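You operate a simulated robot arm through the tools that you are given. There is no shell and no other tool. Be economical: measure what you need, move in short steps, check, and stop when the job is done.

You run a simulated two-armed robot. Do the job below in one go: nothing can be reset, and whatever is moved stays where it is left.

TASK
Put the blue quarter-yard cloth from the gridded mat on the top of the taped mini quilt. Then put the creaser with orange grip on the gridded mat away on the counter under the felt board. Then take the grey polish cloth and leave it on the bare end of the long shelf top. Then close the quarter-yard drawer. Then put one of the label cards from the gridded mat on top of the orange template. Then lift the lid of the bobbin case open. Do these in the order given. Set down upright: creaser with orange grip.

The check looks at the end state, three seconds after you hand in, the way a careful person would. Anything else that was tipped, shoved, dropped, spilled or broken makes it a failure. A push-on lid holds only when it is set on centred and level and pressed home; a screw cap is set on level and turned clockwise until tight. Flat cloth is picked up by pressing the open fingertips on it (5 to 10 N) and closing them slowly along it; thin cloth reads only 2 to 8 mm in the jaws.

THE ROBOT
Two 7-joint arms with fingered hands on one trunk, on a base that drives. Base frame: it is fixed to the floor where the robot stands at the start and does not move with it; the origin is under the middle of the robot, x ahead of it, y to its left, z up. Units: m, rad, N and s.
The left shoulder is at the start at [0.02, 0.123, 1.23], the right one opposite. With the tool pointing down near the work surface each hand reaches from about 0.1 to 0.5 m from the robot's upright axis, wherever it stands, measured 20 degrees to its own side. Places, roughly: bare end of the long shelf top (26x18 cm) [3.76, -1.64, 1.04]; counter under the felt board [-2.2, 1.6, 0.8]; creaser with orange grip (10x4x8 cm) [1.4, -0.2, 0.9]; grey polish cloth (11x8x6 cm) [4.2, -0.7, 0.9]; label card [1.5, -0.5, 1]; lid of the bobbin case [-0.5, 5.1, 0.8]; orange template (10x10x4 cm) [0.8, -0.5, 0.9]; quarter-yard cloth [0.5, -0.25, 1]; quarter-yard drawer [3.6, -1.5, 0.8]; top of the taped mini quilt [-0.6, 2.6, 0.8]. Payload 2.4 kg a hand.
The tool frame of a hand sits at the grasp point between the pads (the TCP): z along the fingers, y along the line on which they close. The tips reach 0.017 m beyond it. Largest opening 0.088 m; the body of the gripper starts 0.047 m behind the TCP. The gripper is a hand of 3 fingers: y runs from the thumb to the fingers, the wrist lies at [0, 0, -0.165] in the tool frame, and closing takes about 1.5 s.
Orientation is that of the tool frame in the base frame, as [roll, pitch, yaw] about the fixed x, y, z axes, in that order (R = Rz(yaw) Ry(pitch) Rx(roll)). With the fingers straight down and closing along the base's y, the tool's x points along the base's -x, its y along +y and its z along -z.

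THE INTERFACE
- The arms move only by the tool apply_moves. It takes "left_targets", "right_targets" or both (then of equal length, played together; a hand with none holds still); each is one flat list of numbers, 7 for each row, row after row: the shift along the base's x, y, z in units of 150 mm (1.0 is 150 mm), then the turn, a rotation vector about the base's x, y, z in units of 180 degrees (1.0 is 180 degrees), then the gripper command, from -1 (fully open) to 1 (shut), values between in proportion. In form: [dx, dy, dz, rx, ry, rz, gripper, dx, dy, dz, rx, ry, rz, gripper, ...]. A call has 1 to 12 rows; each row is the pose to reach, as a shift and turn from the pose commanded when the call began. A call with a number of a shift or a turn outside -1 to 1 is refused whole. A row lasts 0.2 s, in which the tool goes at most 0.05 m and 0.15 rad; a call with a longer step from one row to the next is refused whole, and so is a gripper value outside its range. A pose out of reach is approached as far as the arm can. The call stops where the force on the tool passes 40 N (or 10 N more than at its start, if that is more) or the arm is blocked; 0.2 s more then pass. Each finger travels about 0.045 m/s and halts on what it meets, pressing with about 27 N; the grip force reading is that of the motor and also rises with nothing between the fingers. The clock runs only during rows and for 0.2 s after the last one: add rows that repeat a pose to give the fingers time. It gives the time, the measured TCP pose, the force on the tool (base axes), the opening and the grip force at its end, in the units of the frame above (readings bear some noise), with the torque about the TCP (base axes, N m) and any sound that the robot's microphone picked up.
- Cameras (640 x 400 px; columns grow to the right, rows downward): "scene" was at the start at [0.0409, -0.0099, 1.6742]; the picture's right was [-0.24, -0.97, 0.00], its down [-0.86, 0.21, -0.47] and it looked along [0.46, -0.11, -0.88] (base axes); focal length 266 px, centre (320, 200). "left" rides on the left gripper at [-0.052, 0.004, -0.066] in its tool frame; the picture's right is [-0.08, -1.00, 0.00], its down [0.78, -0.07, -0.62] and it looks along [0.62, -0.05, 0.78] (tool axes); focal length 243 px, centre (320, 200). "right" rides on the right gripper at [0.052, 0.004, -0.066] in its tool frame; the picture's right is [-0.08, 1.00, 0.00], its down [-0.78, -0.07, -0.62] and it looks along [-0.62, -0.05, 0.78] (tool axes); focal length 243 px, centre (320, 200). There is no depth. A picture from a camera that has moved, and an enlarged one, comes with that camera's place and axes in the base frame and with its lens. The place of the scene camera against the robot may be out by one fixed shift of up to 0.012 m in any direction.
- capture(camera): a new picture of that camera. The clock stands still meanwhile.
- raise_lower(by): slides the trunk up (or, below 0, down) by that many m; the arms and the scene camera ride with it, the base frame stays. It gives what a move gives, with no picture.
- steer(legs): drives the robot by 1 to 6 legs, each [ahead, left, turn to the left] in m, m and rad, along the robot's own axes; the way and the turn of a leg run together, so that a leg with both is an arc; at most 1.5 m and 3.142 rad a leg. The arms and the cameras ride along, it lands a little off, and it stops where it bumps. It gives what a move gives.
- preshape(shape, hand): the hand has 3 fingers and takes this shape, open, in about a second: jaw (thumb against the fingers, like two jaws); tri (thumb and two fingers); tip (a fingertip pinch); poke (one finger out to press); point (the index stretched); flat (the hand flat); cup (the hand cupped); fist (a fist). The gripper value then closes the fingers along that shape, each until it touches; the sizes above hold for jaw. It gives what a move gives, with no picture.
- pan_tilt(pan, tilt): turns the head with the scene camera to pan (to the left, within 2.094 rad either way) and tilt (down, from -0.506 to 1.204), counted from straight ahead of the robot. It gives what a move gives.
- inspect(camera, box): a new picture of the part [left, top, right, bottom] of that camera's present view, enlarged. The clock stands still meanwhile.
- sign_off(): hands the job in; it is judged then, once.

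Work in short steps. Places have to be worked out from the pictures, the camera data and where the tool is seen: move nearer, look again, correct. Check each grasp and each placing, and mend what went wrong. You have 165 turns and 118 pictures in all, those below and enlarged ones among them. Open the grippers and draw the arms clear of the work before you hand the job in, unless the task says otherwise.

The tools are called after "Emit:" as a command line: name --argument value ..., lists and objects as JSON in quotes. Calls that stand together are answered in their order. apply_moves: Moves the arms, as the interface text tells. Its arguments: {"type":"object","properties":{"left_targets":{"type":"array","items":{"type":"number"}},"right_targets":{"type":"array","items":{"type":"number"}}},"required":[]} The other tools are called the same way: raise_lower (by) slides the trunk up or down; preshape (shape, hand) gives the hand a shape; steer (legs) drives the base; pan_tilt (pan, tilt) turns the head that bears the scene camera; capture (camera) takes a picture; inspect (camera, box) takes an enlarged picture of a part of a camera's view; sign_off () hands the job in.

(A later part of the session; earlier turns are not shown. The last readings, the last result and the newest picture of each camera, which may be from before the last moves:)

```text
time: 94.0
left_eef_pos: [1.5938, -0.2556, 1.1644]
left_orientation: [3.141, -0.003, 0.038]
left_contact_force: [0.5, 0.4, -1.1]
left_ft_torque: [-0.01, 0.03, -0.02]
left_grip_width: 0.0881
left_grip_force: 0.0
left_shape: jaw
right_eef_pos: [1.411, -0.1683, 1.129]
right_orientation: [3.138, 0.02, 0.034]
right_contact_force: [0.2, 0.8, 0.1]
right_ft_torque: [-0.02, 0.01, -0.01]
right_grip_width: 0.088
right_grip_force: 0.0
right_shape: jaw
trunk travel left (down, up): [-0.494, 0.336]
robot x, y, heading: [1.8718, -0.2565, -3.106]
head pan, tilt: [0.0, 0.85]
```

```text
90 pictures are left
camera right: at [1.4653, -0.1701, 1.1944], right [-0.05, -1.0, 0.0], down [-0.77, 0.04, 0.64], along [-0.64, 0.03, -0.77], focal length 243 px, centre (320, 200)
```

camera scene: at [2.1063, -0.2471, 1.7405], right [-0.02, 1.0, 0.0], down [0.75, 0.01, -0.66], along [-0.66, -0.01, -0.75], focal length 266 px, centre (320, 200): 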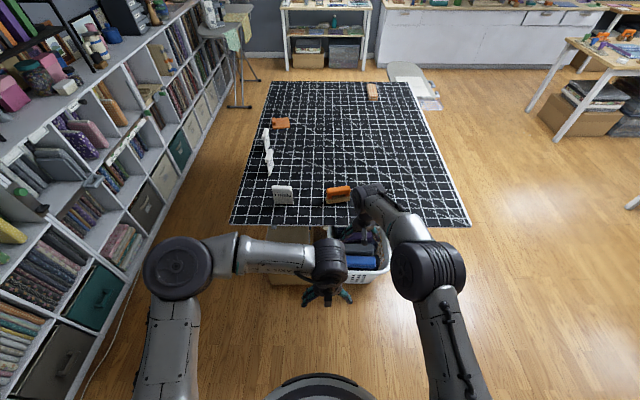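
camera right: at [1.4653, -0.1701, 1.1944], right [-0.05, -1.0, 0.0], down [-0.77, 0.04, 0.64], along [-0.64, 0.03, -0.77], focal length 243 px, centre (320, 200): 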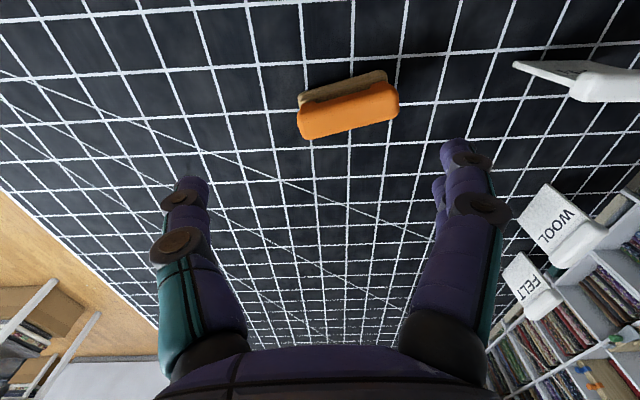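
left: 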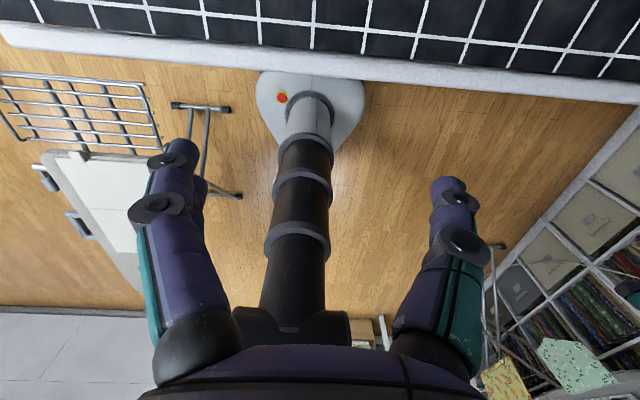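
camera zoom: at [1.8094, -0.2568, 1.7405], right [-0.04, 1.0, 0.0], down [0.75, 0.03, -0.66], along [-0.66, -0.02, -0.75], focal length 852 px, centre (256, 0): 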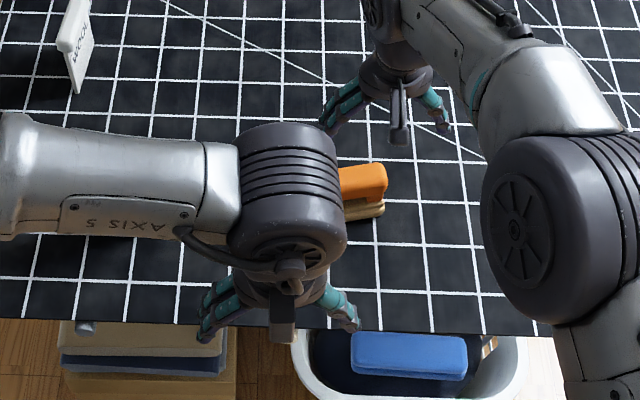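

Creaser grip spans (1.375,−0.147) to (1.391,−0.236), so centre (1.383, −0.192), long axis ~10° off y. I turn the right hand −82° so the jaws close across it, staying high.

Emit:
apply_moves --right_targets '[0, 0, 0, 0, -0.0064, -0.045, -1, -0.05, -0.04, 0, 0, -0.0064, -0.09, -1, -0.1, -0.08, 0, 0, -0.0064, -0.135, -1, -0.187, -0.16, 0, 0, -0.0064, -0.18, -1, -0.187, -0.16, 0, 0, -0.0064, -0.225, -1, -0.187, -0.16, 0, 0, -0.0064, -0.27, -1, -0.187, -0.16, 0, 0, -0.0064, -0.315, -1, -0.187, -0.16, 0, 0, -0.0064, -0.36, -1, -0.187, -0.16, 0, 0, -0.0064, -0.405, -1, -0.187, -0.16, 0, 0, -0.0064, -0.4556, -1, -0.187, -0.16, 0, 0, -0.0064, -0.4556, -1]'

Emit:
capture --camera "right"

```text
refused: row 10 steps farther than a row can; nothing moved
```

```text
89 pictures are left
camera right: at [1.4653, -0.1701, 1.1944], right [-0.05, -1.0, 0.0], down [-0.77, 0.04, 0.64], along [-0.64, 0.03, -0.77], focal length 243 px, centre (320, 200)
```

right: 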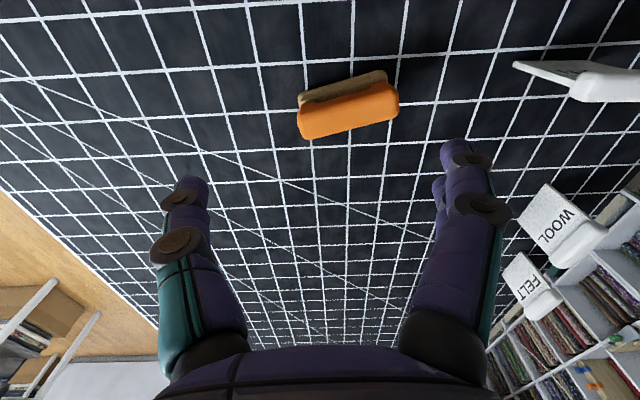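

Row 10's step was a hair too long; same motion with an extra row.

Emit:
apply_moves --right_targets '[0, 0, 0, 0, -0.0064, -0.045, -1, -0.05, -0.04, 0, 0, -0.0064, -0.09, -1, -0.1, -0.08, 0, 0, -0.0064, -0.135, -1, -0.187, -0.16, 0, 0, -0.0064, -0.18, -1, -0.187, -0.16, 0, 0, -0.0064, -0.225, -1, -0.187, -0.16, 0, 0, -0.0064, -0.27, -1, -0.187, -0.16, 0, 0, -0.0064, -0.315, -1, -0.187, -0.16, 0, 0, -0.0064, -0.36, -1, -0.187, -0.16, 0, 0, -0.0064, -0.405, -1, -0.187, -0.16, 0, 0, -0.0064, -0.45, -1, -0.187, -0.16, 0, 0, -0.0064, -0.4556, -1]'

Emit:
capture --camera "right"

```text
time: 96.3
left_eef_pos: [1.5962, -0.2548, 1.1655]
left_orientation: [3.14, 0.001, 0.039]
left_contact_force: [-0.1, 0.0, -0.7]
left_ft_torque: [0.0, -0.02, -0.02]
left_grip_width: 0.0877
left_grip_force: 0.1
left_shape: jaw
right_eef_pos: [1.3977, -0.1839, 1.1309]
right_orientation: [-3.132, 0.009, -1.397]
right_contact_force: [0.4, 0.6, 1.0]
right_ft_torque: [-0.03, 0.01, -0.07]
right_grip_width: 0.0883
right_grip_force: 0.1
right_shape: jaw
right hand out of reach, approached as far as the arm can: row 4, 5, 6, 7, 8, 9, 10, 11
trunk travel left (down, up): [-0.494, 0.336]
robot x, y, heading: [1.8712, -0.2584, -3.101]
head pan, tilt: [0.0, 0.85]
```

```text
88 pictures are left
camera right: at [1.4014, -0.2352, 1.1959], right [-1.0, -0.09, -0.01], down [-0.07, 0.77, 0.63], along [-0.05, 0.63, -0.78], focal length 243 px, centre (320, 200)
```

right: 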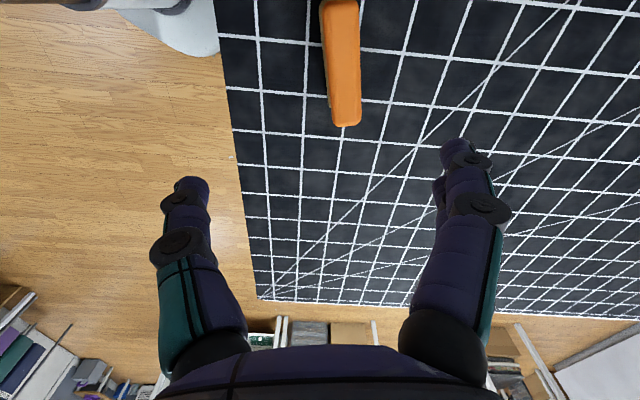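

Turned well; reach in x is the limit. I drive 0.05 ahead and lower the trunk 0.10 for the grasp.

Emit:
steer --legs '[[0.05, 0, 0]]'

Emit:
raise_lower --by -0.08

Emit:
capture --camera "right"

```text
time: 97.3
left_eef_pos: [1.5431, -0.2586, 1.1651]
left_orientation: [-3.141, -0.003, 0.037]
left_contact_force: [0.0, -0.3, 0.3]
left_ft_torque: [-0.01, 0.0, 0.02]
left_grip_width: 0.0877
left_grip_force: 0.1
left_shape: jaw
right_eef_pos: [1.3455, -0.185, 1.1295]
right_orientation: [-3.13, 0.008, -1.397]
right_contact_force: [-0.7, 0.4, 0.2]
right_ft_torque: [0.02, -0.04, 0.03]
right_grip_width: 0.0879
right_grip_force: 0.0
right_shape: jaw
trunk travel left (down, up): [-0.494, 0.336]
robot x, y, heading: [1.82, -0.2605, -3.105]
head pan, tilt: [0.0, 0.85]
```

```text
time: 98.4
left_eef_pos: [1.5464, -0.2571, 1.0851]
left_orientation: [3.141, -0.001, 0.04]
left_contact_force: [0.7, 1.1, 0.6]
left_ft_torque: [0.01, 0.03, 0.0]
left_grip_width: 0.0881
left_grip_force: 0.1
left_shape: jaw
right_eef_pos: [1.3466, -0.1845, 1.0504]
right_orientation: [-3.132, 0.008, -1.396]
right_contact_force: [-0.1, -0.3, -0.7]
right_ft_torque: [0.04, -0.06, 0.03]
right_grip_width: 0.0879
right_grip_force: 0.1
right_shape: jaw
trunk travel left (down, up): [-0.414, 0.416]
robot x, y, heading: [1.8232, -0.2596, -3.103]
head pan, tilt: [0.0, 0.85]
```

```text
87 pictures are left
camera right: at [1.3513, -0.2369, 1.116], right [-1.0, -0.09, -0.01], down [-0.07, 0.77, 0.63], along [-0.05, 0.63, -0.78], focal length 243 px, centre (320, 200)
```

right: 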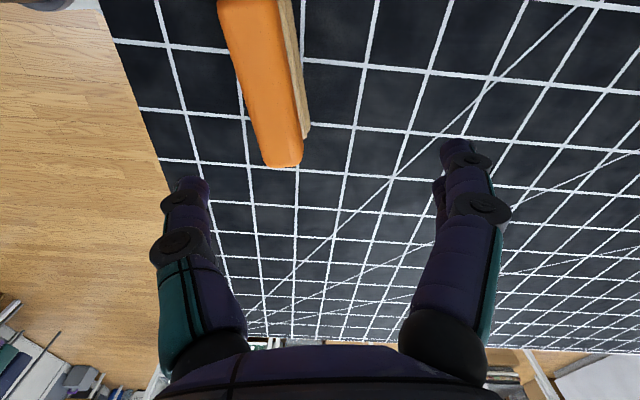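

Grip centre recomputed at (1.379, −0.193), top ≈ 0.98. I shift over it and lower to z 0.963.

Emit:
apply_moves --right_targets '[0.217, -0.057, 0, 0, 0, 0, -1, 0.217, -0.057, -0.2, 0, 0, 0, -1, 0.217, -0.057, -0.4, 0, 0, 0, -1, 0.217, -0.057, -0.5, 0, 0, 0, -1, 0.217, -0.057, -0.58, 0, 0, 0, -1]'

Emit:
capture --camera "right"

Emit:
capture --camera "scene"

```text
time: 99.6
left_eef_pos: [1.5461, -0.2569, 1.0857]
left_orientation: [-3.141, -0.001, 0.037]
left_contact_force: [0.6, 0.1, -0.3]
left_ft_torque: [0.0, -0.01, 0.0]
left_grip_width: 0.0879
left_grip_force: 0.1
left_shape: jaw
right_eef_pos: [1.3585, -0.1986, 0.9588]
right_orientation: [-3.13, 0.01, -1.397]
right_contact_force: [2.4, 1.0, 3.6]
right_ft_torque: [0.06, -0.1, -0.01]
right_grip_width: 0.0882
right_grip_force: 0.0
right_shape: jaw
right hand out of reach, approached as far as the arm can: row 1, 2, 3, 4, 5
trunk travel left (down, up): [-0.414, 0.416]
robot x, y, heading: [1.8235, -0.2601, -3.106]
head pan, tilt: [0.0, 0.85]
```

```text
86 pictures are left
camera right: at [1.3622, -0.2501, 1.0237], right [-1.0, -0.09, -0.01], down [-0.08, 0.77, 0.63], along [-0.05, 0.63, -0.78], focal length 243 px, centre (320, 200)
```

right: 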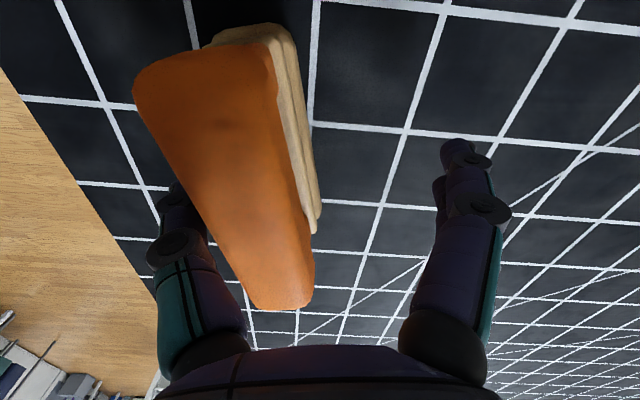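

```text
85 pictures are left
camera scene: at [1.7612, -0.2587, 1.6606], right [-0.04, 1.0, 0.0], down [0.75, 0.03, -0.66], along [-0.66, -0.02, -0.75], focal length 266 px, centre (320, 200)
```

scene: 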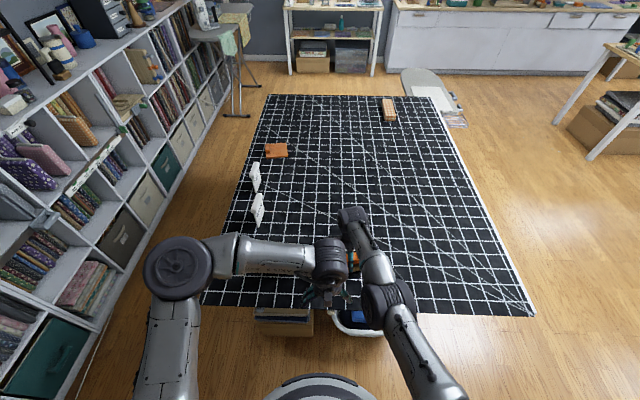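

The arm can't come nearer in this wrist pose, so the outer finger grazes the grip. I lift 6 cm and let the base back up 2 cm instead.

Emit:
apply_moves --right_targets '[0, 0, 0.2, 0, 0, 0, -1, 0, 0, 0.4, 0, 0, 0, -1]'

Emit:
steer --legs '[[-0.025, 0, 0]]'

Emit:
capture --camera "right"

```text
time: 100.2
left_eef_pos: [1.5445, -0.2574, 1.0852]
left_orientation: [3.141, -0.002, 0.038]
left_contact_force: [-0.2, -0.6, -0.7]
left_ft_torque: [0.01, 0.01, 0.03]
left_grip_width: 0.0877
left_grip_force: 0.0
left_shape: jaw
right_eef_pos: [1.3513, -0.1988, 1.0195]
right_orientation: [-3.13, 0.01, -1.396]
right_contact_force: [0.7, 0.5, 0.2]
right_ft_torque: [-0.01, 0.01, -0.01]
right_grip_width: 0.088
right_grip_force: 0.2
right_shape: jaw
right hand out of reach, approached as far as the arm can: row 1, 2
trunk travel left (down, up): [-0.414, 0.416]
robot x, y, heading: [1.8175, -0.2618, -3.101]
head pan, tilt: [0.0, 0.85]
```

```text
time: 101.0
left_eef_pos: [1.5734, -0.2547, 1.0858]
left_orientation: [3.141, 0.003, 0.038]
left_contact_force: [-0.6, -0.2, -0.3]
left_ft_torque: [-0.02, 0.04, -0.01]
left_grip_width: 0.0877
left_grip_force: 0.0
left_shape: jaw
right_eef_pos: [1.3785, -0.1983, 1.0186]
right_orientation: [-3.13, 0.007, -1.397]
right_contact_force: [0.2, 0.2, -1.2]
right_ft_torque: [-0.01, 0.02, 0.03]
right_grip_width: 0.0882
right_grip_force: 0.1
right_shape: jaw
trunk travel left (down, up): [-0.414, 0.416]
robot x, y, heading: [1.8492, -0.2601, -3.109]
head pan, tilt: [0.0, 0.85]
```

```text
84 pictures are left
camera right: at [1.3829, -0.2503, 1.0853], right [-1.0, -0.09, -0.01], down [-0.08, 0.77, 0.63], along [-0.05, 0.63, -0.78], focal length 243 px, centre (320, 200)
```

right: 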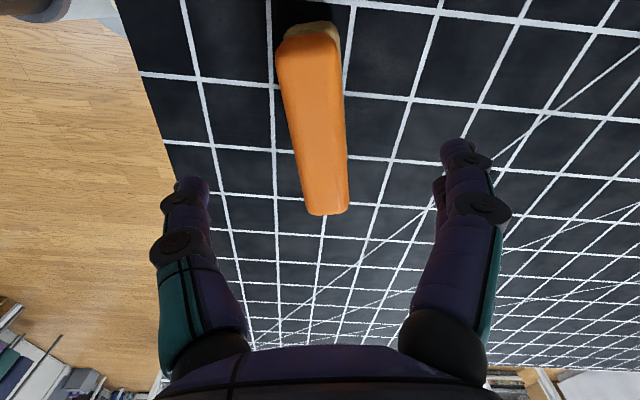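

Now centred over the grip (1.379, −0.198). I lower straight to z 0.963.

Emit:
apply_moves --right_targets '[0, 0, -0.15, 0, 0, 0, -1, 0, 0, -0.28, 0, 0, 0, -1, 0, 0, -0.37, 0, 0, 0, -1]'

Emit:
capture --camera "right"

```text
time: 101.8
left_eef_pos: [1.5716, -0.2562, 1.086]
left_orientation: [3.14, 0.001, 0.037]
left_contact_force: [0.2, 0.3, -0.5]
left_ft_torque: [-0.02, 0.01, 0.03]
left_grip_width: 0.0881
left_grip_force: 0.0
left_shape: jaw
right_eef_pos: [1.3812, -0.1959, 0.9654]
right_orientation: [-3.129, 0.01, -1.397]
right_contact_force: [-0.1, 0.5, -0.5]
right_ft_torque: [-0.05, 0.03, 0.0]
right_grip_width: 0.0881
right_grip_force: 0.2
right_shape: jaw
right hand out of reach, approached as far as the arm can: row 2, 3
trunk travel left (down, up): [-0.414, 0.416]
robot x, y, heading: [1.843, -0.2579, -3.103]
head pan, tilt: [0.0, 0.85]
```

```text
83 pictures are left
camera right: at [1.3845, -0.2488, 1.0315], right [-1.0, -0.09, -0.01], down [-0.08, 0.77, 0.63], along [-0.05, 0.63, -0.78], focal length 243 px, centre (320, 200)
```

right: 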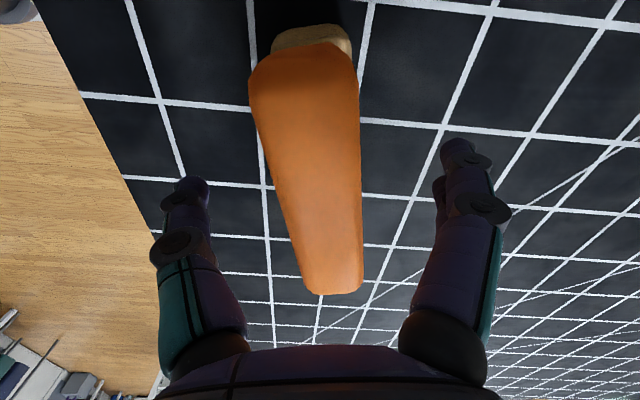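

Fingers straddle the grip. I close and lift.

Emit:
apply_moves --right_targets '[0, 0, 0, 0, 0, 0, -0.6, 0, 0, 0, 0, 0, 0, -0.2, 0, 0, 0, 0, 0, 0, 0.2, 0, 0, 0, 0, 0, 0, 0.6, 0, 0, 0, 0, 0, 0, 1, 0, 0, 0, 0, 0, 0, 1, 0, 0, 0, 0, 0, 0, 1, 0, 0, 0, 0, 0, 0, 1, 0, 0, 0, 0, 0, 0, 1]'

Emit:
apply_moves --right_targets '[0, 0, 0.1, 0, 0, 0, 1, 0, 0, 0.3, 0, 0, 0, 1, 0, 0, 0.5, 0, 0, 0, 1, 0, 0, 0.7, 0, 0, 0, 1]'

Emit:
capture --camera "right"

```text
time: 103.8
left_eef_pos: [1.5705, -0.2554, 1.086]
left_orientation: [-3.141, 0.0, 0.039]
left_contact_force: [0.8, 0.3, -0.7]
left_ft_torque: [0.0, -0.01, -0.01]
left_grip_width: 0.0877
left_grip_force: 0.0
left_shape: jaw
right_eef_pos: [1.3805, -0.1973, 0.9656]
right_orientation: [-3.129, 0.009, -1.396]
right_contact_force: [-0.4, -0.2, -0.1]
right_ft_torque: [-0.01, -0.02, -0.02]
right_grip_width: 0.022
right_grip_force: 27.1
right_shape: jaw
trunk travel left (down, up): [-0.414, 0.416]
robot x, y, heading: [1.8464, -0.2602, -3.105]
head pan, tilt: [0.0, 0.85]
```

```text
time: 104.8
left_eef_pos: [1.5707, -0.2564, 1.0862]
left_orientation: [-3.141, 0.0, 0.038]
left_contact_force: [0.3, 0.8, 0.4]
left_ft_torque: [-0.01, 0.02, -0.03]
left_grip_width: 0.0878
left_grip_force: 0.1
left_shape: jaw
right_eef_pos: [1.3825, -0.1978, 1.0712]
right_orientation: [-3.13, 0.008, -1.396]
right_contact_force: [-0.7, -0.6, -1.7]
right_ft_torque: [0.01, -0.03, 0.02]
right_grip_width: 0.0221
right_grip_force: 26.7
right_shape: jaw
trunk travel left (down, up): [-0.414, 0.416]
robot x, y, heading: [1.8472, -0.2588, -3.1]
head pan, tilt: [0.0, 0.85]
```

```text
82 pictures are left
camera right: at [1.3859, -0.2502, 1.137], right [-1.0, -0.09, -0.01], down [-0.08, 0.77, 0.63], along [-0.05, 0.63, -0.78], focal length 243 px, centre (320, 200)
```

right: 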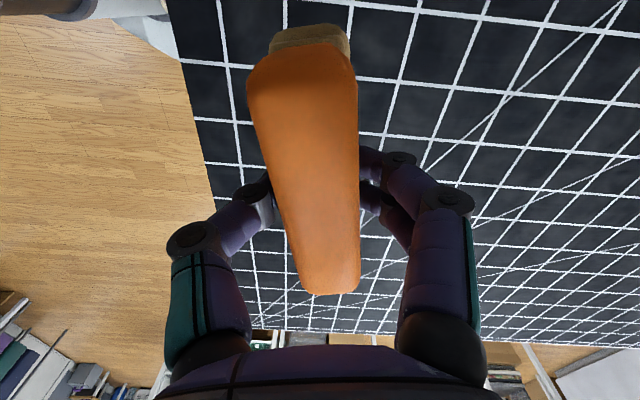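

Creaser held (0.022 m), base 0.064 below the TCP. I raise the trunk and drive to the counter via the open aisle at y ≈ 1.5.

Emit:
raise_lower --by 0.08

Emit:
steer --legs '[[-0.3, 0, 0], [0, 1.5, 0], [0, 0, 0]]'

```text
time: 106.0
left_eef_pos: [1.5701, -0.2553, 1.1656]
left_orientation: [3.141, 0.0, 0.038]
left_contact_force: [-0.2, -0.6, 0.9]
left_ft_torque: [-0.01, 0.01, 0.02]
left_grip_width: 0.088
left_grip_force: 0.1
left_shape: jaw
right_eef_pos: [1.3822, -0.1975, 1.1521]
right_orientation: [-3.132, 0.008, -1.396]
right_contact_force: [0.3, -0.1, -2.0]
right_ft_torque: [-0.01, -0.01, -0.02]
right_grip_width: 0.0217
right_grip_force: 26.8
right_shape: jaw
trunk travel left (down, up): [-0.494, 0.336]
robot x, y, heading: [1.8486, -0.2642, -3.107]
head pan, tilt: [0.0, 0.85]
```

```text
time: 110.8
left_eef_pos: [1.8937, -0.6852, 1.17]
left_orientation: [3.141, 0.017, 0.032]
left_contact_force: [0.5, 0.8, -0.5]
left_ft_torque: [-0.03, 0.01, -0.02]
left_grip_width: 0.088
left_grip_force: 0.0
left_shape: jaw
right_eef_pos: [1.6975, -0.6281, 1.1582]
right_orientation: [3.139, 0.012, -1.402]
right_contact_force: [0.4, 0.1, -0.9]
right_ft_torque: [-0.04, 0.02, 0.04]
right_grip_width: 0.022
right_grip_force: 26.6
right_shape: jaw
trunk travel left (down, up): [-0.494, 0.336]
robot x, y, heading: [2.1492, -0.6931, -3.11]
head pan, tilt: [0.0, 0.85]
stopped in leg 2: the robot was blocked; the commanded pose is now the measured one
```

I mixed up left and right: at this heading left is −y, and I touched something. I look before moving away.

Emit:
pan_tilt --pan 1.2 --tilt 0.9

Emit:
capture --camera "scene"

```text
time: 112.2
left_eef_pos: [1.8788, -0.6881, 1.1669]
left_orientation: [-3.14, 0.001, 0.032]
left_contact_force: [0.4, 0.6, -0.1]
left_ft_torque: [-0.02, 0.01, 0.0]
left_grip_width: 0.088
left_grip_force: 0.0
left_shape: jaw
right_eef_pos: [1.6874, -0.6275, 1.1528]
right_orientation: [-3.132, 0.01, -1.407]
right_contact_force: [-0.7, -0.9, -0.9]
right_ft_torque: [0.0, 0.0, -0.02]
right_grip_width: 0.0217
right_grip_force: 26.8
right_shape: jaw
trunk travel left (down, up): [-0.494, 0.336]
robot x, y, heading: [2.1494, -0.6983, -3.117]
head pan, tilt: [1.201, 0.901]
```

```text
81 pictures are left
camera scene: at [2.143, -0.7602, 1.7367], right [-0.94, 0.33, 0.0], down [0.26, 0.74, -0.62], along [-0.21, -0.59, -0.78], focal length 266 px, centre (320, 200)
```

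scene: 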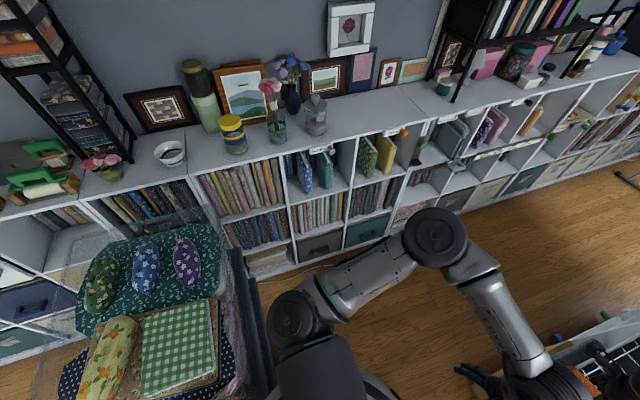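

I only bumped the bin stack's base; nothing looks tipped. Now I go right (+y) to y ≈ 1.5.

Emit:
steer --legs '[[0, -1.2, 0], [0, -1.0, -0.03]]'

Emit:
pan_tilt --pan 1.3 --tilt 0.6

Emit:
capture --camera "scene"

```text
time: 123.1
left_eef_pos: [1.8721, 1.5373, 1.1658]
left_orientation: [3.14, 0.001, -0.039]
left_contact_force: [0.7, -0.1, -0.1]
left_ft_torque: [-0.03, 0.01, 0.02]
left_grip_width: 0.088
left_grip_force: 0.1
left_shape: jaw
right_eef_pos: [1.6848, 1.6089, 1.1519]
right_orientation: [-3.133, 0.009, -1.474]
right_contact_force: [-1.0, 0.2, -1.7]
right_ft_torque: [0.01, 0.02, 0.0]
right_grip_width: 0.0216
right_grip_force: 27.2
right_shape: jaw
trunk travel left (down, up): [-0.494, 0.336]
robot x, y, heading: [2.1396, 1.5131, 3.103]
head pan, tilt: [1.201, 0.901]
```

```text
time: 123.9
left_eef_pos: [1.8714, 1.5357, 1.167]
left_orientation: [3.141, 0.002, -0.039]
left_contact_force: [-0.2, 0.4, -0.2]
left_ft_torque: [0.01, 0.0, -0.01]
left_grip_width: 0.0879
left_grip_force: 0.1
left_shape: jaw
right_eef_pos: [1.6835, 1.6089, 1.1513]
right_orientation: [-3.134, 0.009, -1.476]
right_contact_force: [0.0, 0.0, -1.5]
right_ft_torque: [0.0, 0.02, 0.01]
right_grip_width: 0.0219
right_grip_force: 26.8
right_shape: jaw
trunk travel left (down, up): [-0.494, 0.336]
robot x, y, heading: [2.1423, 1.5106, 3.099]
head pan, tilt: [1.3, 0.6]
```

```text
80 pictures are left
camera scene: at [2.1325, 1.431, 1.7614], right [-0.95, 0.31, 0.0], down [0.17, 0.54, -0.82], along [-0.25, -0.79, -0.57], focal length 266 px, centre (320, 200)
```

scene: 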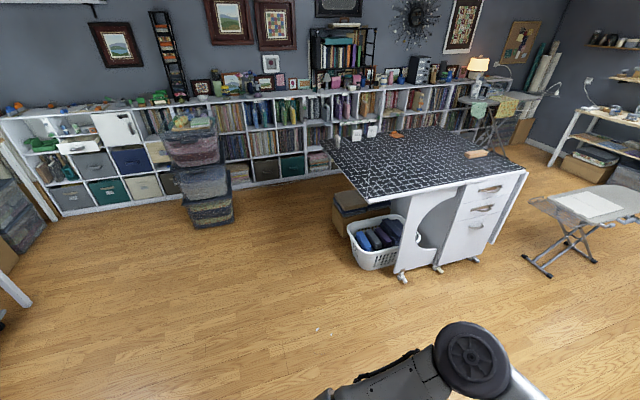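

Bins unchanged. I drive ahead 3.45 m to in front of the counter.

Emit:
steer --legs '[[1.3, 0, 0.04], [1.3, 0, 0], [0.85, 0, 0]]'

Emit:
pan_tilt --pan 0 --tilt 0.7

Emit:
capture --camera "scene"

```text
time: 140.4
left_eef_pos: [-1.533, 1.6306, 1.1667]
left_orientation: [-3.141, 0.003, -0.013]
left_contact_force: [0.1, 0.0, -0.1]
left_ft_torque: [0.03, 0.01, 0.0]
left_grip_width: 0.088
left_grip_force: 0.0
left_shape: jaw
right_eef_pos: [-1.7231, 1.6978, 1.1514]
right_orientation: [-3.133, 0.008, -1.449]
right_contact_force: [0.7, -0.5, -1.7]
right_ft_torque: [-0.01, -0.02, 0.02]
right_grip_width: 0.0218
right_grip_force: 26.6
right_shape: jaw
trunk travel left (down, up): [-0.494, 0.336]
robot x, y, heading: [-1.2611, 1.6096, 3.126]
head pan, tilt: [1.3, 0.6]
```

```text
time: 141.9
left_eef_pos: [-1.5336, 1.6294, 1.1664]
left_orientation: [3.14, 0.002, -0.012]
left_contact_force: [-0.3, 0.4, 0.4]
left_ft_torque: [0.01, 0.03, 0.0]
left_grip_width: 0.0878
left_grip_force: 0.2
left_shape: jaw
right_eef_pos: [-1.7222, 1.6975, 1.1522]
right_orientation: [-3.132, 0.008, -1.45]
right_contact_force: [-0.4, 0.6, -1.3]
right_ft_torque: [-0.01, 0.0, 0.05]
right_grip_width: 0.0217
right_grip_force: 27.6
right_shape: jaw
trunk travel left (down, up): [-0.494, 0.336]
robot x, y, heading: [-1.2646, 1.6098, 3.128]
head pan, tilt: [0.0, 0.7]
```

```text
79 pictures are left
camera scene: at [-1.3297, 1.6173, 1.7528], right [0.01, 1.0, 0.0], down [0.64, -0.01, -0.76], along [-0.76, 0.01, -0.64], focal length 266 px, centre (320, 200)
```

scene: 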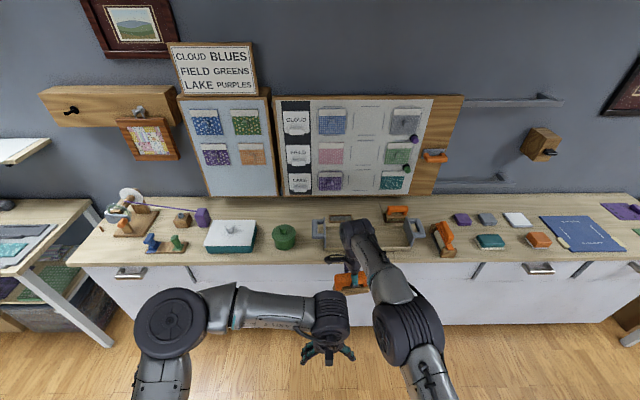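

I enlarge the counter under the felt board to find a free spot.

Emit:
inspect --camera "scene" --box '[180, 180, 500, 300]'

```text
2.00 times, centred on (340, 240) of scene
camera zoom: at [-1.3297, 1.6173, 1.7528], right [0.01, 1.0, 0.0], down [0.64, -0.01, -0.76], along [-0.76, 0.01, -0.64], focal length 532 px, centre (280, 120)
```

zoom: 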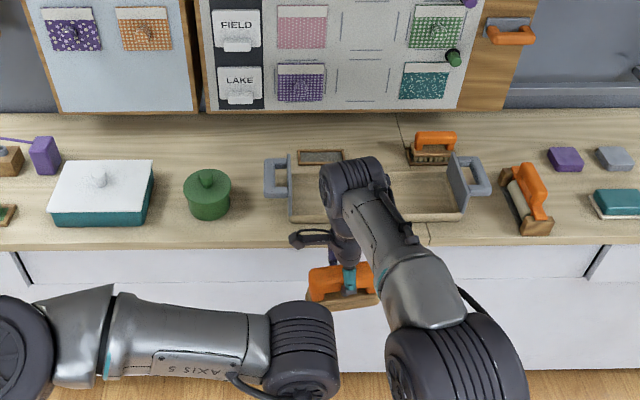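

A wooden tray with grey handles stands there; the arms hide it. I sidestep 0.45 m (to −y) for a clear look.

Emit:
steer --legs '[[0, 0.5, 0]]'

Emit:
pan_tilt --pan -0.6 --tilt 0.75

Emit:
inspect --camera "scene" --box '[120, 100, 520, 350]'

```text
time: 144.8
left_eef_pos: [-1.5385, 1.1391, 1.1661]
left_orientation: [3.141, 0.001, -0.003]
left_contact_force: [0.7, -1.0, 0.2]
left_ft_torque: [0.03, 0.0, -0.04]
left_grip_width: 0.088
left_grip_force: 0.0
left_shape: jaw
right_eef_pos: [-1.7275, 1.2049, 1.1535]
right_orientation: [-3.133, 0.009, -1.441]
right_contact_force: [0.2, -0.5, -1.3]
right_ft_torque: [0.02, 0.0, 0.04]
right_grip_width: 0.0217
right_grip_force: 26.6
right_shape: jaw
trunk travel left (down, up): [-0.494, 0.336]
robot x, y, heading: [-1.2678, 1.1223, 3.134]
head pan, tilt: [0.0, 0.7]
```

```text
time: 145.8
left_eef_pos: [-1.5386, 1.1385, 1.1663]
left_orientation: [-3.14, 0.005, -0.004]
left_contact_force: [-0.5, -0.1, 0.5]
left_ft_torque: [0.01, 0.03, 0.0]
left_grip_width: 0.0876
left_grip_force: 0.1
left_shape: jaw
right_eef_pos: [-1.7281, 1.2057, 1.153]
right_orientation: [-3.132, 0.009, -1.441]
right_contact_force: [0.4, 1.0, -1.0]
right_ft_torque: [0.01, 0.04, -0.04]
right_grip_width: 0.0219
right_grip_force: 27.0
right_shape: jaw
trunk travel left (down, up): [-0.494, 0.336]
robot x, y, heading: [-1.2682, 1.1226, 3.137]
head pan, tilt: [-0.6, 0.75]
```

```text
1.60 times, centred on (320, 225) of scene
camera zoom: at [-1.3174, 1.1751, 1.7486], right [0.57, 0.82, 0.0], down [0.56, -0.39, -0.73], along [-0.6, 0.42, -0.68], focal length 426 px, centre (320, 160)
```

zoom: 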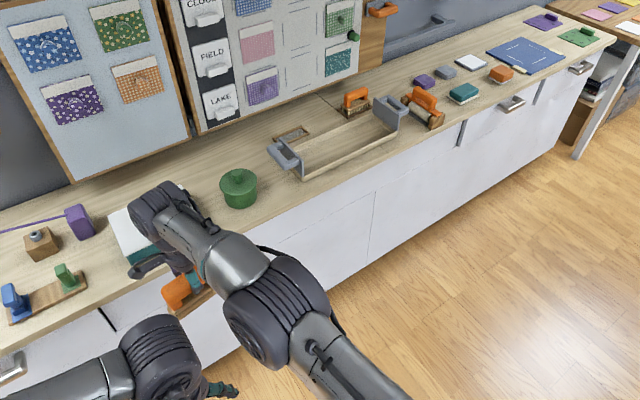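

The tray occupies most of the front under the board; there is a gap between the green pot and the tray. I drive up so the hand hovers over that gap, well above everything, and use its camera.

Emit:
steer --legs '[[0.42, -0.33, 0]]'

Emit:
capture --camera "right"

Emit:
pan_tilt --pan -0.1 --tilt 1.1

Emit:
capture --camera "scene"

```text
time: 148.9
left_eef_pos: [-1.9591, 1.4679, 1.1659]
left_orientation: [3.139, 0.002, -0.002]
left_contact_force: [0.8, -0.4, -0.6]
left_ft_torque: [0.01, -0.02, 0.02]
left_grip_width: 0.0876
left_grip_force: 0.0
left_shape: jaw
right_eef_pos: [-2.1497, 1.5343, 1.152]
right_orientation: [-3.132, 0.008, -1.44]
right_contact_force: [0.7, -0.6, -0.9]
right_ft_torque: [-0.01, -0.01, 0.01]
right_grip_width: 0.0219
right_grip_force: 26.9
right_shape: jaw
trunk travel left (down, up): [-0.494, 0.336]
robot x, y, heading: [-1.6888, 1.4515, 3.137]
head pan, tilt: [-0.6, 0.75]
```

```text
76 pictures are left
camera right: at [-2.1472, 1.4816, 1.2176], right [-1.0, -0.05, -0.01], down [-0.04, 0.78, 0.63], along [-0.02, 0.63, -0.78], focal length 243 px, centre (320, 200)
```

right: 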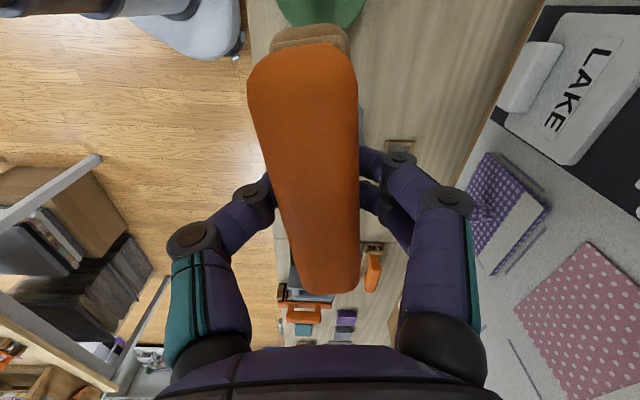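

```text
time: 149.8
left_eef_pos: [-1.9582, 1.4674, 1.1654]
left_orientation: [3.141, 0.002, -0.001]
left_contact_force: [-0.4, 0.3, 0.9]
left_ft_torque: [0.01, 0.01, 0.02]
left_grip_width: 0.088
left_grip_force: 0.0
left_shape: jaw
right_eef_pos: [-2.1486, 1.5339, 1.1524]
right_orientation: [-3.132, 0.009, -1.44]
right_contact_force: [0.2, 0.2, -1.5]
right_ft_torque: [0.01, 0.0, -0.02]
right_grip_width: 0.0219
right_grip_force: 27.3
right_shape: jaw
trunk travel left (down, up): [-0.494, 0.336]
robot x, y, heading: [-1.6877, 1.4516, 3.139]
head pan, tilt: [-0.099, 1.1]
```

```text
75 pictures are left
camera scene: at [-1.7329, 1.4635, 1.7228], right [0.1, 0.99, 0.0], down [0.89, -0.09, -0.45], along [-0.45, 0.05, -0.89], focal length 266 px, centre (320, 200)
```

scene: 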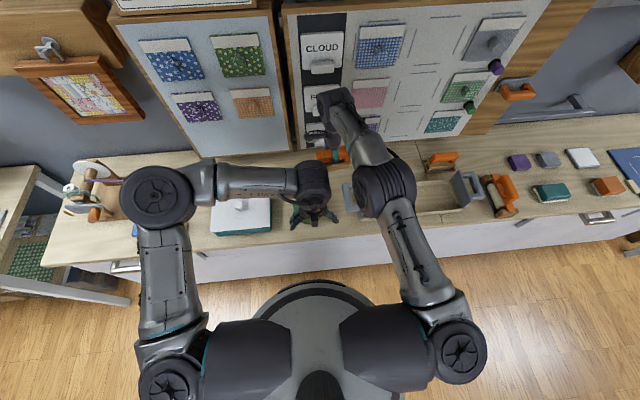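

The gap between pot (y ≤ 1.517) and tray handle (y ≥ 1.593) is about 7.6 cm; the creaser is 4 cm wide. I turn the hand back so its long axis runs along x.

Emit:
apply_moves --right_targets '[0, 0, 0, 0, 0, 0.046, 1, 0, 0, 0, 0, 0, 0.092, 1, 0, 0, 0, 0, 0, 0.138, 1, 0, 0, 0, 0, 0, 0.184, 1, 0, 0, 0, 0, 0, 0.23, 1, 0, 0, 0, 0, 0, 0.276, 1, 0.06, 0, 0, 0, 0, 0.322, 1, 0.12, 0.05, 0, 0, 0, 0.368, 1, 0.12, 0.1, 0, 0, 0, 0.414, 1, 0.12, 0.14, 0, 0, 0, 0.4584, 1]'

Emit:
capture --camera "right"

```text
time: 152.0
left_eef_pos: [-1.9589, 1.4681, 1.1659]
left_orientation: [3.14, 0.001, -0.002]
left_contact_force: [0.3, 0.4, 0.1]
left_ft_torque: [-0.01, 0.03, -0.02]
left_grip_width: 0.088
left_grip_force: 0.0
left_shape: jaw
right_eef_pos: [-2.1296, 1.5537, 1.1511]
right_orientation: [-3.132, 0.012, 0.003]
right_contact_force: [0.7, -0.7, -1.6]
right_ft_torque: [0.01, -0.01, 0.04]
right_grip_width: 0.0219
right_grip_force: 27.4
right_shape: jaw
trunk travel left (down, up): [-0.494, 0.336]
robot x, y, heading: [-1.6873, 1.4527, 3.138]
head pan, tilt: [-0.099, 1.1]
```

```text
74 pictures are left
camera right: at [-2.0779, 1.5503, 1.2168], right [-0.08, -1.0, -0.01], down [-0.77, 0.06, 0.63], along [-0.63, 0.06, -0.78], focal length 243 px, centre (320, 200)
```

right: 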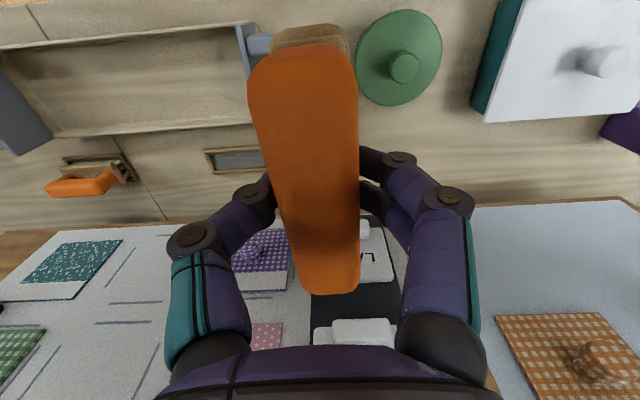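

Gap centre ≈ y 1.557. I lower the trunk 0.15 m and check alignment again.

Emit:
raise_lower --by -0.17

Emit:
capture --camera "right"

Emit:
capture --camera "scene"

```text
time: 153.9
left_eef_pos: [-1.9588, 1.4677, 0.9952]
left_orientation: [3.141, 0.002, -0.001]
left_contact_force: [0.5, 0.3, 0.3]
left_ft_torque: [0.02, 0.03, 0.01]
left_grip_width: 0.0877
left_grip_force: 0.0
left_shape: jaw
right_eef_pos: [-2.1312, 1.5543, 0.9815]
right_orientation: [-3.133, 0.008, -0.001]
right_contact_force: [0.5, 0.9, -0.5]
right_ft_torque: [0.0, 0.02, 0.0]
right_grip_width: 0.022
right_grip_force: 27.8
right_shape: jaw
trunk travel left (down, up): [-0.324, 0.506]
robot x, y, heading: [-1.685, 1.4496, 3.138]
head pan, tilt: [-0.099, 1.1]
```

```text
73 pictures are left
camera right: at [-2.0778, 1.5499, 1.0469], right [-0.08, -1.0, -0.01], down [-0.78, 0.06, 0.63], along [-0.63, 0.06, -0.78], focal length 243 px, centre (320, 200)
```

right: 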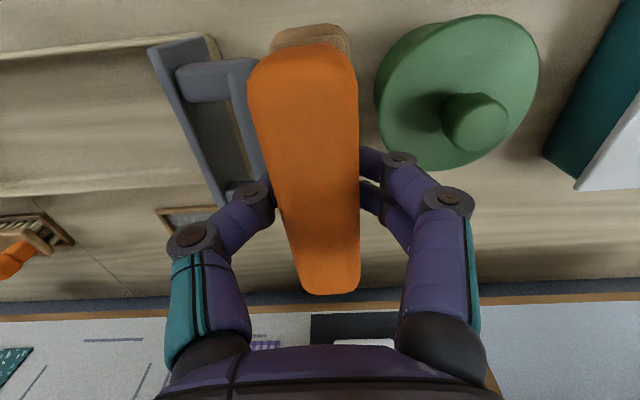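

```text
72 pictures are left
camera scene: at [-1.7326, 1.4633, 1.5529], right [0.1, 0.99, 0.0], down [0.89, -0.09, -0.45], along [-0.45, 0.05, -0.89], focal length 266 px, centre (320, 200)
```

scene: 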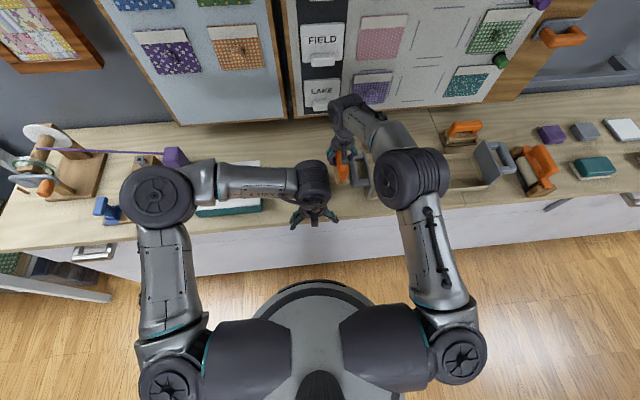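

Gap 1.513–1.604, I'm at 1.554. I shift 4 mm and lower to just above the counter, slowly at the end.

Emit:
apply_moves --right_targets '[-0.05, 0.027, -0.15, 0, 0, 0, 1, -0.05, 0.027, -0.35, 0, 0, 0, 1, -0.05, 0.027, -0.5, 0, 0, 0, 1, -0.05, 0.027, -0.6, 0, 0, 0, 1, -0.05, 0.027, -0.68, 0, 0, 0, 1]'

Emit:
capture --camera "right"

```text
time: 155.2
left_eef_pos: [-1.958, 1.4675, 0.9955]
left_orientation: [-3.141, 0.002, 0.0]
left_contact_force: [0.5, 0.3, 0.5]
left_ft_torque: [0.01, 0.0, 0.02]
left_grip_width: 0.0879
left_grip_force: 0.1
left_shape: jaw
right_eef_pos: [-2.1392, 1.5572, 0.8786]
right_orientation: [-3.133, 0.01, 0.002]
right_contact_force: [1.0, -1.9, 1.3]
right_ft_torque: [0.12, -0.02, 0.04]
right_grip_width: 0.022
right_grip_force: 26.7
right_shape: jaw
trunk travel left (down, up): [-0.324, 0.506]
robot x, y, heading: [-1.6837, 1.4547, 3.141]
head pan, tilt: [-0.099, 1.1]
```

```text
71 pictures are left
camera right: at [-2.0863, 1.5532, 0.9439], right [-0.08, -1.0, -0.01], down [-0.77, 0.06, 0.63], along [-0.63, 0.06, -0.78], focal length 243 px, centre (320, 200)
```

right: 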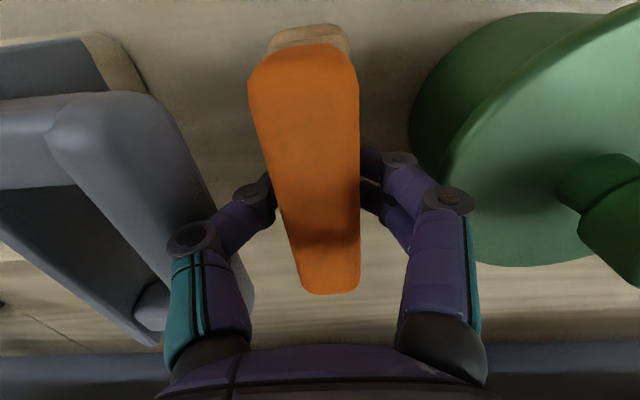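

The left knuckle brushes the tray handle (1.9 N). I lift 1 cm, shift 7 mm towards the pot and lower again.

Emit:
apply_moves --right_targets '[0, -0.02, 0.1, 0, 0, 0, 1, 0, -0.047, 0.1, 0, 0, 0, 1, 0, -0.047, 0, 0, 0, 0, 1]'

Emit:
capture --camera "right"

```text
time: 155.9
left_eef_pos: [-1.9588, 1.4673, 0.9965]
left_orientation: [3.141, 0.002, -0.002]
left_contact_force: [0.1, 0.1, -0.2]
left_ft_torque: [0.01, 0.02, -0.01]
left_grip_width: 0.0879
left_grip_force: 0.0
left_shape: jaw
right_eef_pos: [-2.139, 1.5517, 0.879]
right_orientation: [-3.132, 0.008, 0.002]
right_contact_force: [-0.2, -0.4, -0.8]
right_ft_torque: [0.01, 0.04, -0.01]
right_grip_width: 0.0218
right_grip_force: 27.0
right_shape: jaw
trunk travel left (down, up): [-0.324, 0.506]
robot x, y, heading: [-1.6855, 1.4509, 3.137]
head pan, tilt: [-0.099, 1.1]
```

```text
70 pictures are left
camera right: at [-2.0862, 1.547, 0.9444], right [-0.08, -1.0, -0.01], down [-0.78, 0.06, 0.63], along [-0.63, 0.06, -0.78], focal length 243 px, centre (320, 200)
```

right: 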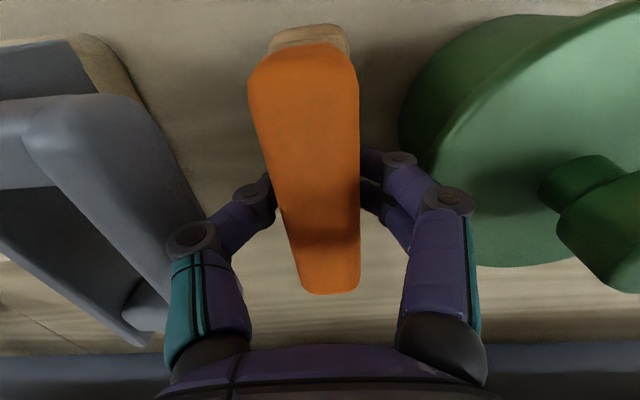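

Free now. I lower in small steps to contact with the counter.

Emit:
apply_moves --right_targets '[0, 0, -0.03, 0, 0, 0, 1, 0, 0, -0.06, 0, 0, 0, 1, 0, 0, -0.085, 0, 0, 0, 1, 0, 0, -0.105, 0, 0, 0, 1, 0, 0, -0.125, 0, 0, 0, 1]'

```text
time: 157.2
left_eef_pos: [-1.9571, 1.4678, 0.995]
left_orientation: [-3.141, 0.001, -0.002]
left_contact_force: [-0.4, 0.2, -0.5]
left_ft_torque: [-0.02, 0.02, -0.02]
left_grip_width: 0.0881
left_grip_force: 0.3
left_shape: jaw
right_eef_pos: [-2.1383, 1.552, 0.8613]
right_orientation: [-3.133, 0.014, -0.001]
right_contact_force: [0.8, 2.3, 8.5]
right_ft_torque: [0.01, 0.0, 0.0]
right_grip_width: 0.0224
right_grip_force: 27.3
right_shape: jaw
trunk travel left (down, up): [-0.324, 0.506]
robot x, y, heading: [-1.6875, 1.4533, 3.135]
head pan, tilt: [-0.099, 1.1]
```

It rests (8.5 N). I open only to about 4.5 cm and check for side contacts.

Emit:
apply_moves --right_targets '[0, 0, 0, 0, 0, 0, 0.4, 0, 0, 0, 0, 0, 0, 0.2, 0, 0, 0, 0, 0, 0, 0, 0, 0, 0, 0, 0, 0, 0]'

Emit:
capture --camera "right"

```text
time: 158.2
left_eef_pos: [-1.958, 1.4668, 0.9963]
left_orientation: [-3.14, 0.002, -0.003]
left_contact_force: [0.2, 0.3, 0.3]
left_ft_torque: [-0.02, 0.04, 0.02]
left_grip_width: 0.088
left_grip_force: 0.0
left_shape: jaw
right_eef_pos: [-2.1371, 1.5508, 0.8591]
right_orientation: [-3.133, 0.008, 0.001]
right_contact_force: [-0.6, 0.0, -1.5]
right_ft_torque: [0.01, -0.03, -0.04]
right_grip_width: 0.0427
right_grip_force: 0.0
right_shape: jaw
trunk travel left (down, up): [-0.324, 0.506]
robot x, y, heading: [-1.6852, 1.448, 3.14]
head pan, tilt: [-0.099, 1.1]
```

```text
69 pictures are left
camera right: at [-2.0855, 1.5466, 0.926], right [-0.08, -1.0, -0.01], down [-0.78, 0.06, 0.63], along [-0.63, 0.06, -0.78], focal length 243 px, centre (320, 200)
```

right: 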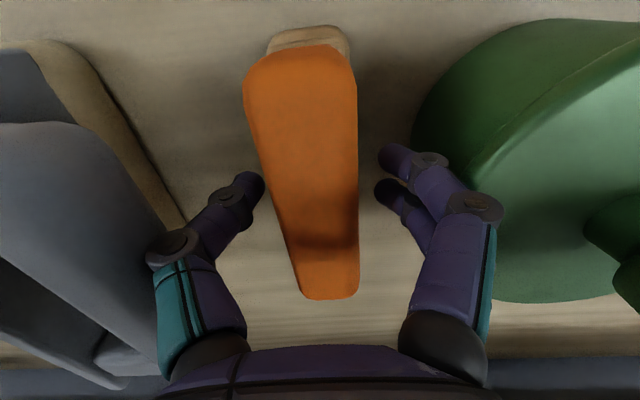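

Released with no side contact. I lift straight up with the same opening.

Emit:
apply_moves --right_targets '[0, 0, 0.15, 0, 0, 0, 0, 0, 0, 0.4, 0, 0, 0, 0, 0, 0, 0.7, 0, 0, 0, 0, 0, 0, 1, 0, 0, 0, 0]'

Emit:
raise_lower --by 0.2

Emit:
capture --camera "right"

```text
time: 159.2
left_eef_pos: [-1.9593, 1.4679, 0.9958]
left_orientation: [-3.141, 0.002, -0.001]
left_contact_force: [0.1, 0.1, 1.3]
left_ft_torque: [-0.04, 0.0, 0.0]
left_grip_width: 0.0879
left_grip_force: 0.1
left_shape: jaw
right_eef_pos: [-2.1377, 1.554, 1.0118]
right_orientation: [-3.132, 0.01, 0.001]
right_contact_force: [0.0, 0.4, -0.1]
right_ft_torque: [0.01, 0.02, 0.0]
right_grip_width: 0.0436
right_grip_force: 0.0
right_shape: jaw
trunk travel left (down, up): [-0.324, 0.506]
robot x, y, heading: [-1.6867, 1.4526, 3.138]
head pan, tilt: [-0.099, 1.1]
```

```text
time: 161.3
left_eef_pos: [-1.9586, 1.4659, 1.1953]
left_orientation: [3.142, 0.001, -0.002]
left_contact_force: [0.0, -0.3, 0.6]
left_ft_torque: [0.03, -0.03, 0.03]
left_grip_width: 0.088
left_grip_force: 0.1
left_shape: jaw
right_eef_pos: [-2.1383, 1.5542, 1.2123]
right_orientation: [-3.131, 0.008, -0.002]
right_contact_force: [-0.4, 0.5, -0.6]
right_ft_torque: [0.0, -0.02, -0.02]
right_grip_width: 0.0436
right_grip_force: 0.1
right_shape: jaw
trunk travel left (down, up): [-0.524, 0.306]
robot x, y, heading: [-1.6891, 1.449, 3.137]
head pan, tilt: [-0.099, 1.1]
```

```text
68 pictures are left
camera right: at [-2.0858, 1.5499, 1.2774], right [-0.08, -1.0, -0.01], down [-0.78, 0.06, 0.63], along [-0.63, 0.06, -0.78], focal length 243 px, centre (320, 200)
```

right: 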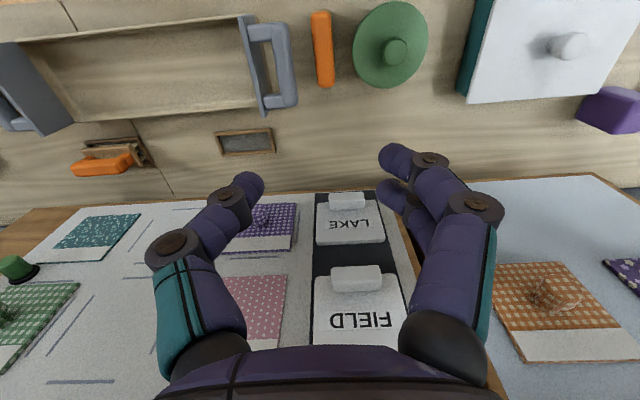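

Creaser stands upright on the counter. I back off, turn round and drive to the far corner near the polish cloth.

Emit:
steer --legs '[[-0.4, 0, 0], [0, 0, 3.141], [1.45, 0, 0], [1.45, 0, 0]]'

Emit:
pan_tilt --pan -0.6 --tilt 0.5

```text
time: 184.9
left_eef_pos: [1.9014, 1.2587, 1.1969]
left_orientation: [3.141, 0.002, 3.078]
left_contact_force: [0.0, -1.4, -0.3]
left_ft_torque: [0.0, -0.03, -0.01]
left_grip_width: 0.0878
left_grip_force: 0.0
left_shape: jaw
right_eef_pos: [2.0756, 1.1615, 1.2117]
right_orientation: [-3.132, 0.01, 3.081]
right_contact_force: [0.5, 0.9, -0.7]
right_ft_torque: [0.0, -0.01, 0.02]
right_grip_width: 0.0435
right_grip_force: 0.0
right_shape: jaw
trunk travel left (down, up): [-0.524, 0.306]
robot x, y, heading: [1.631, 1.2893, -0.063]
head pan, tilt: [-0.099, 1.1]
```

```text
time: 185.9
left_eef_pos: [1.901, 1.2588, 1.1964]
left_orientation: [-3.141, 0.001, 3.077]
left_contact_force: [0.2, 0.3, -0.3]
left_ft_torque: [-0.03, 0.02, -0.02]
left_grip_width: 0.0877
left_grip_force: 0.0
left_shape: jaw
right_eef_pos: [2.0752, 1.1618, 1.2126]
right_orientation: [-3.133, 0.009, 3.08]
right_contact_force: [0.3, 0.4, 0.9]
right_ft_torque: [0.02, 0.02, -0.01]
right_grip_width: 0.0433
right_grip_force: 0.0
right_shape: jaw
trunk travel left (down, up): [-0.524, 0.306]
robot x, y, heading: [1.6303, 1.2877, -0.066]
head pan, tilt: [-0.6, 0.499]
```

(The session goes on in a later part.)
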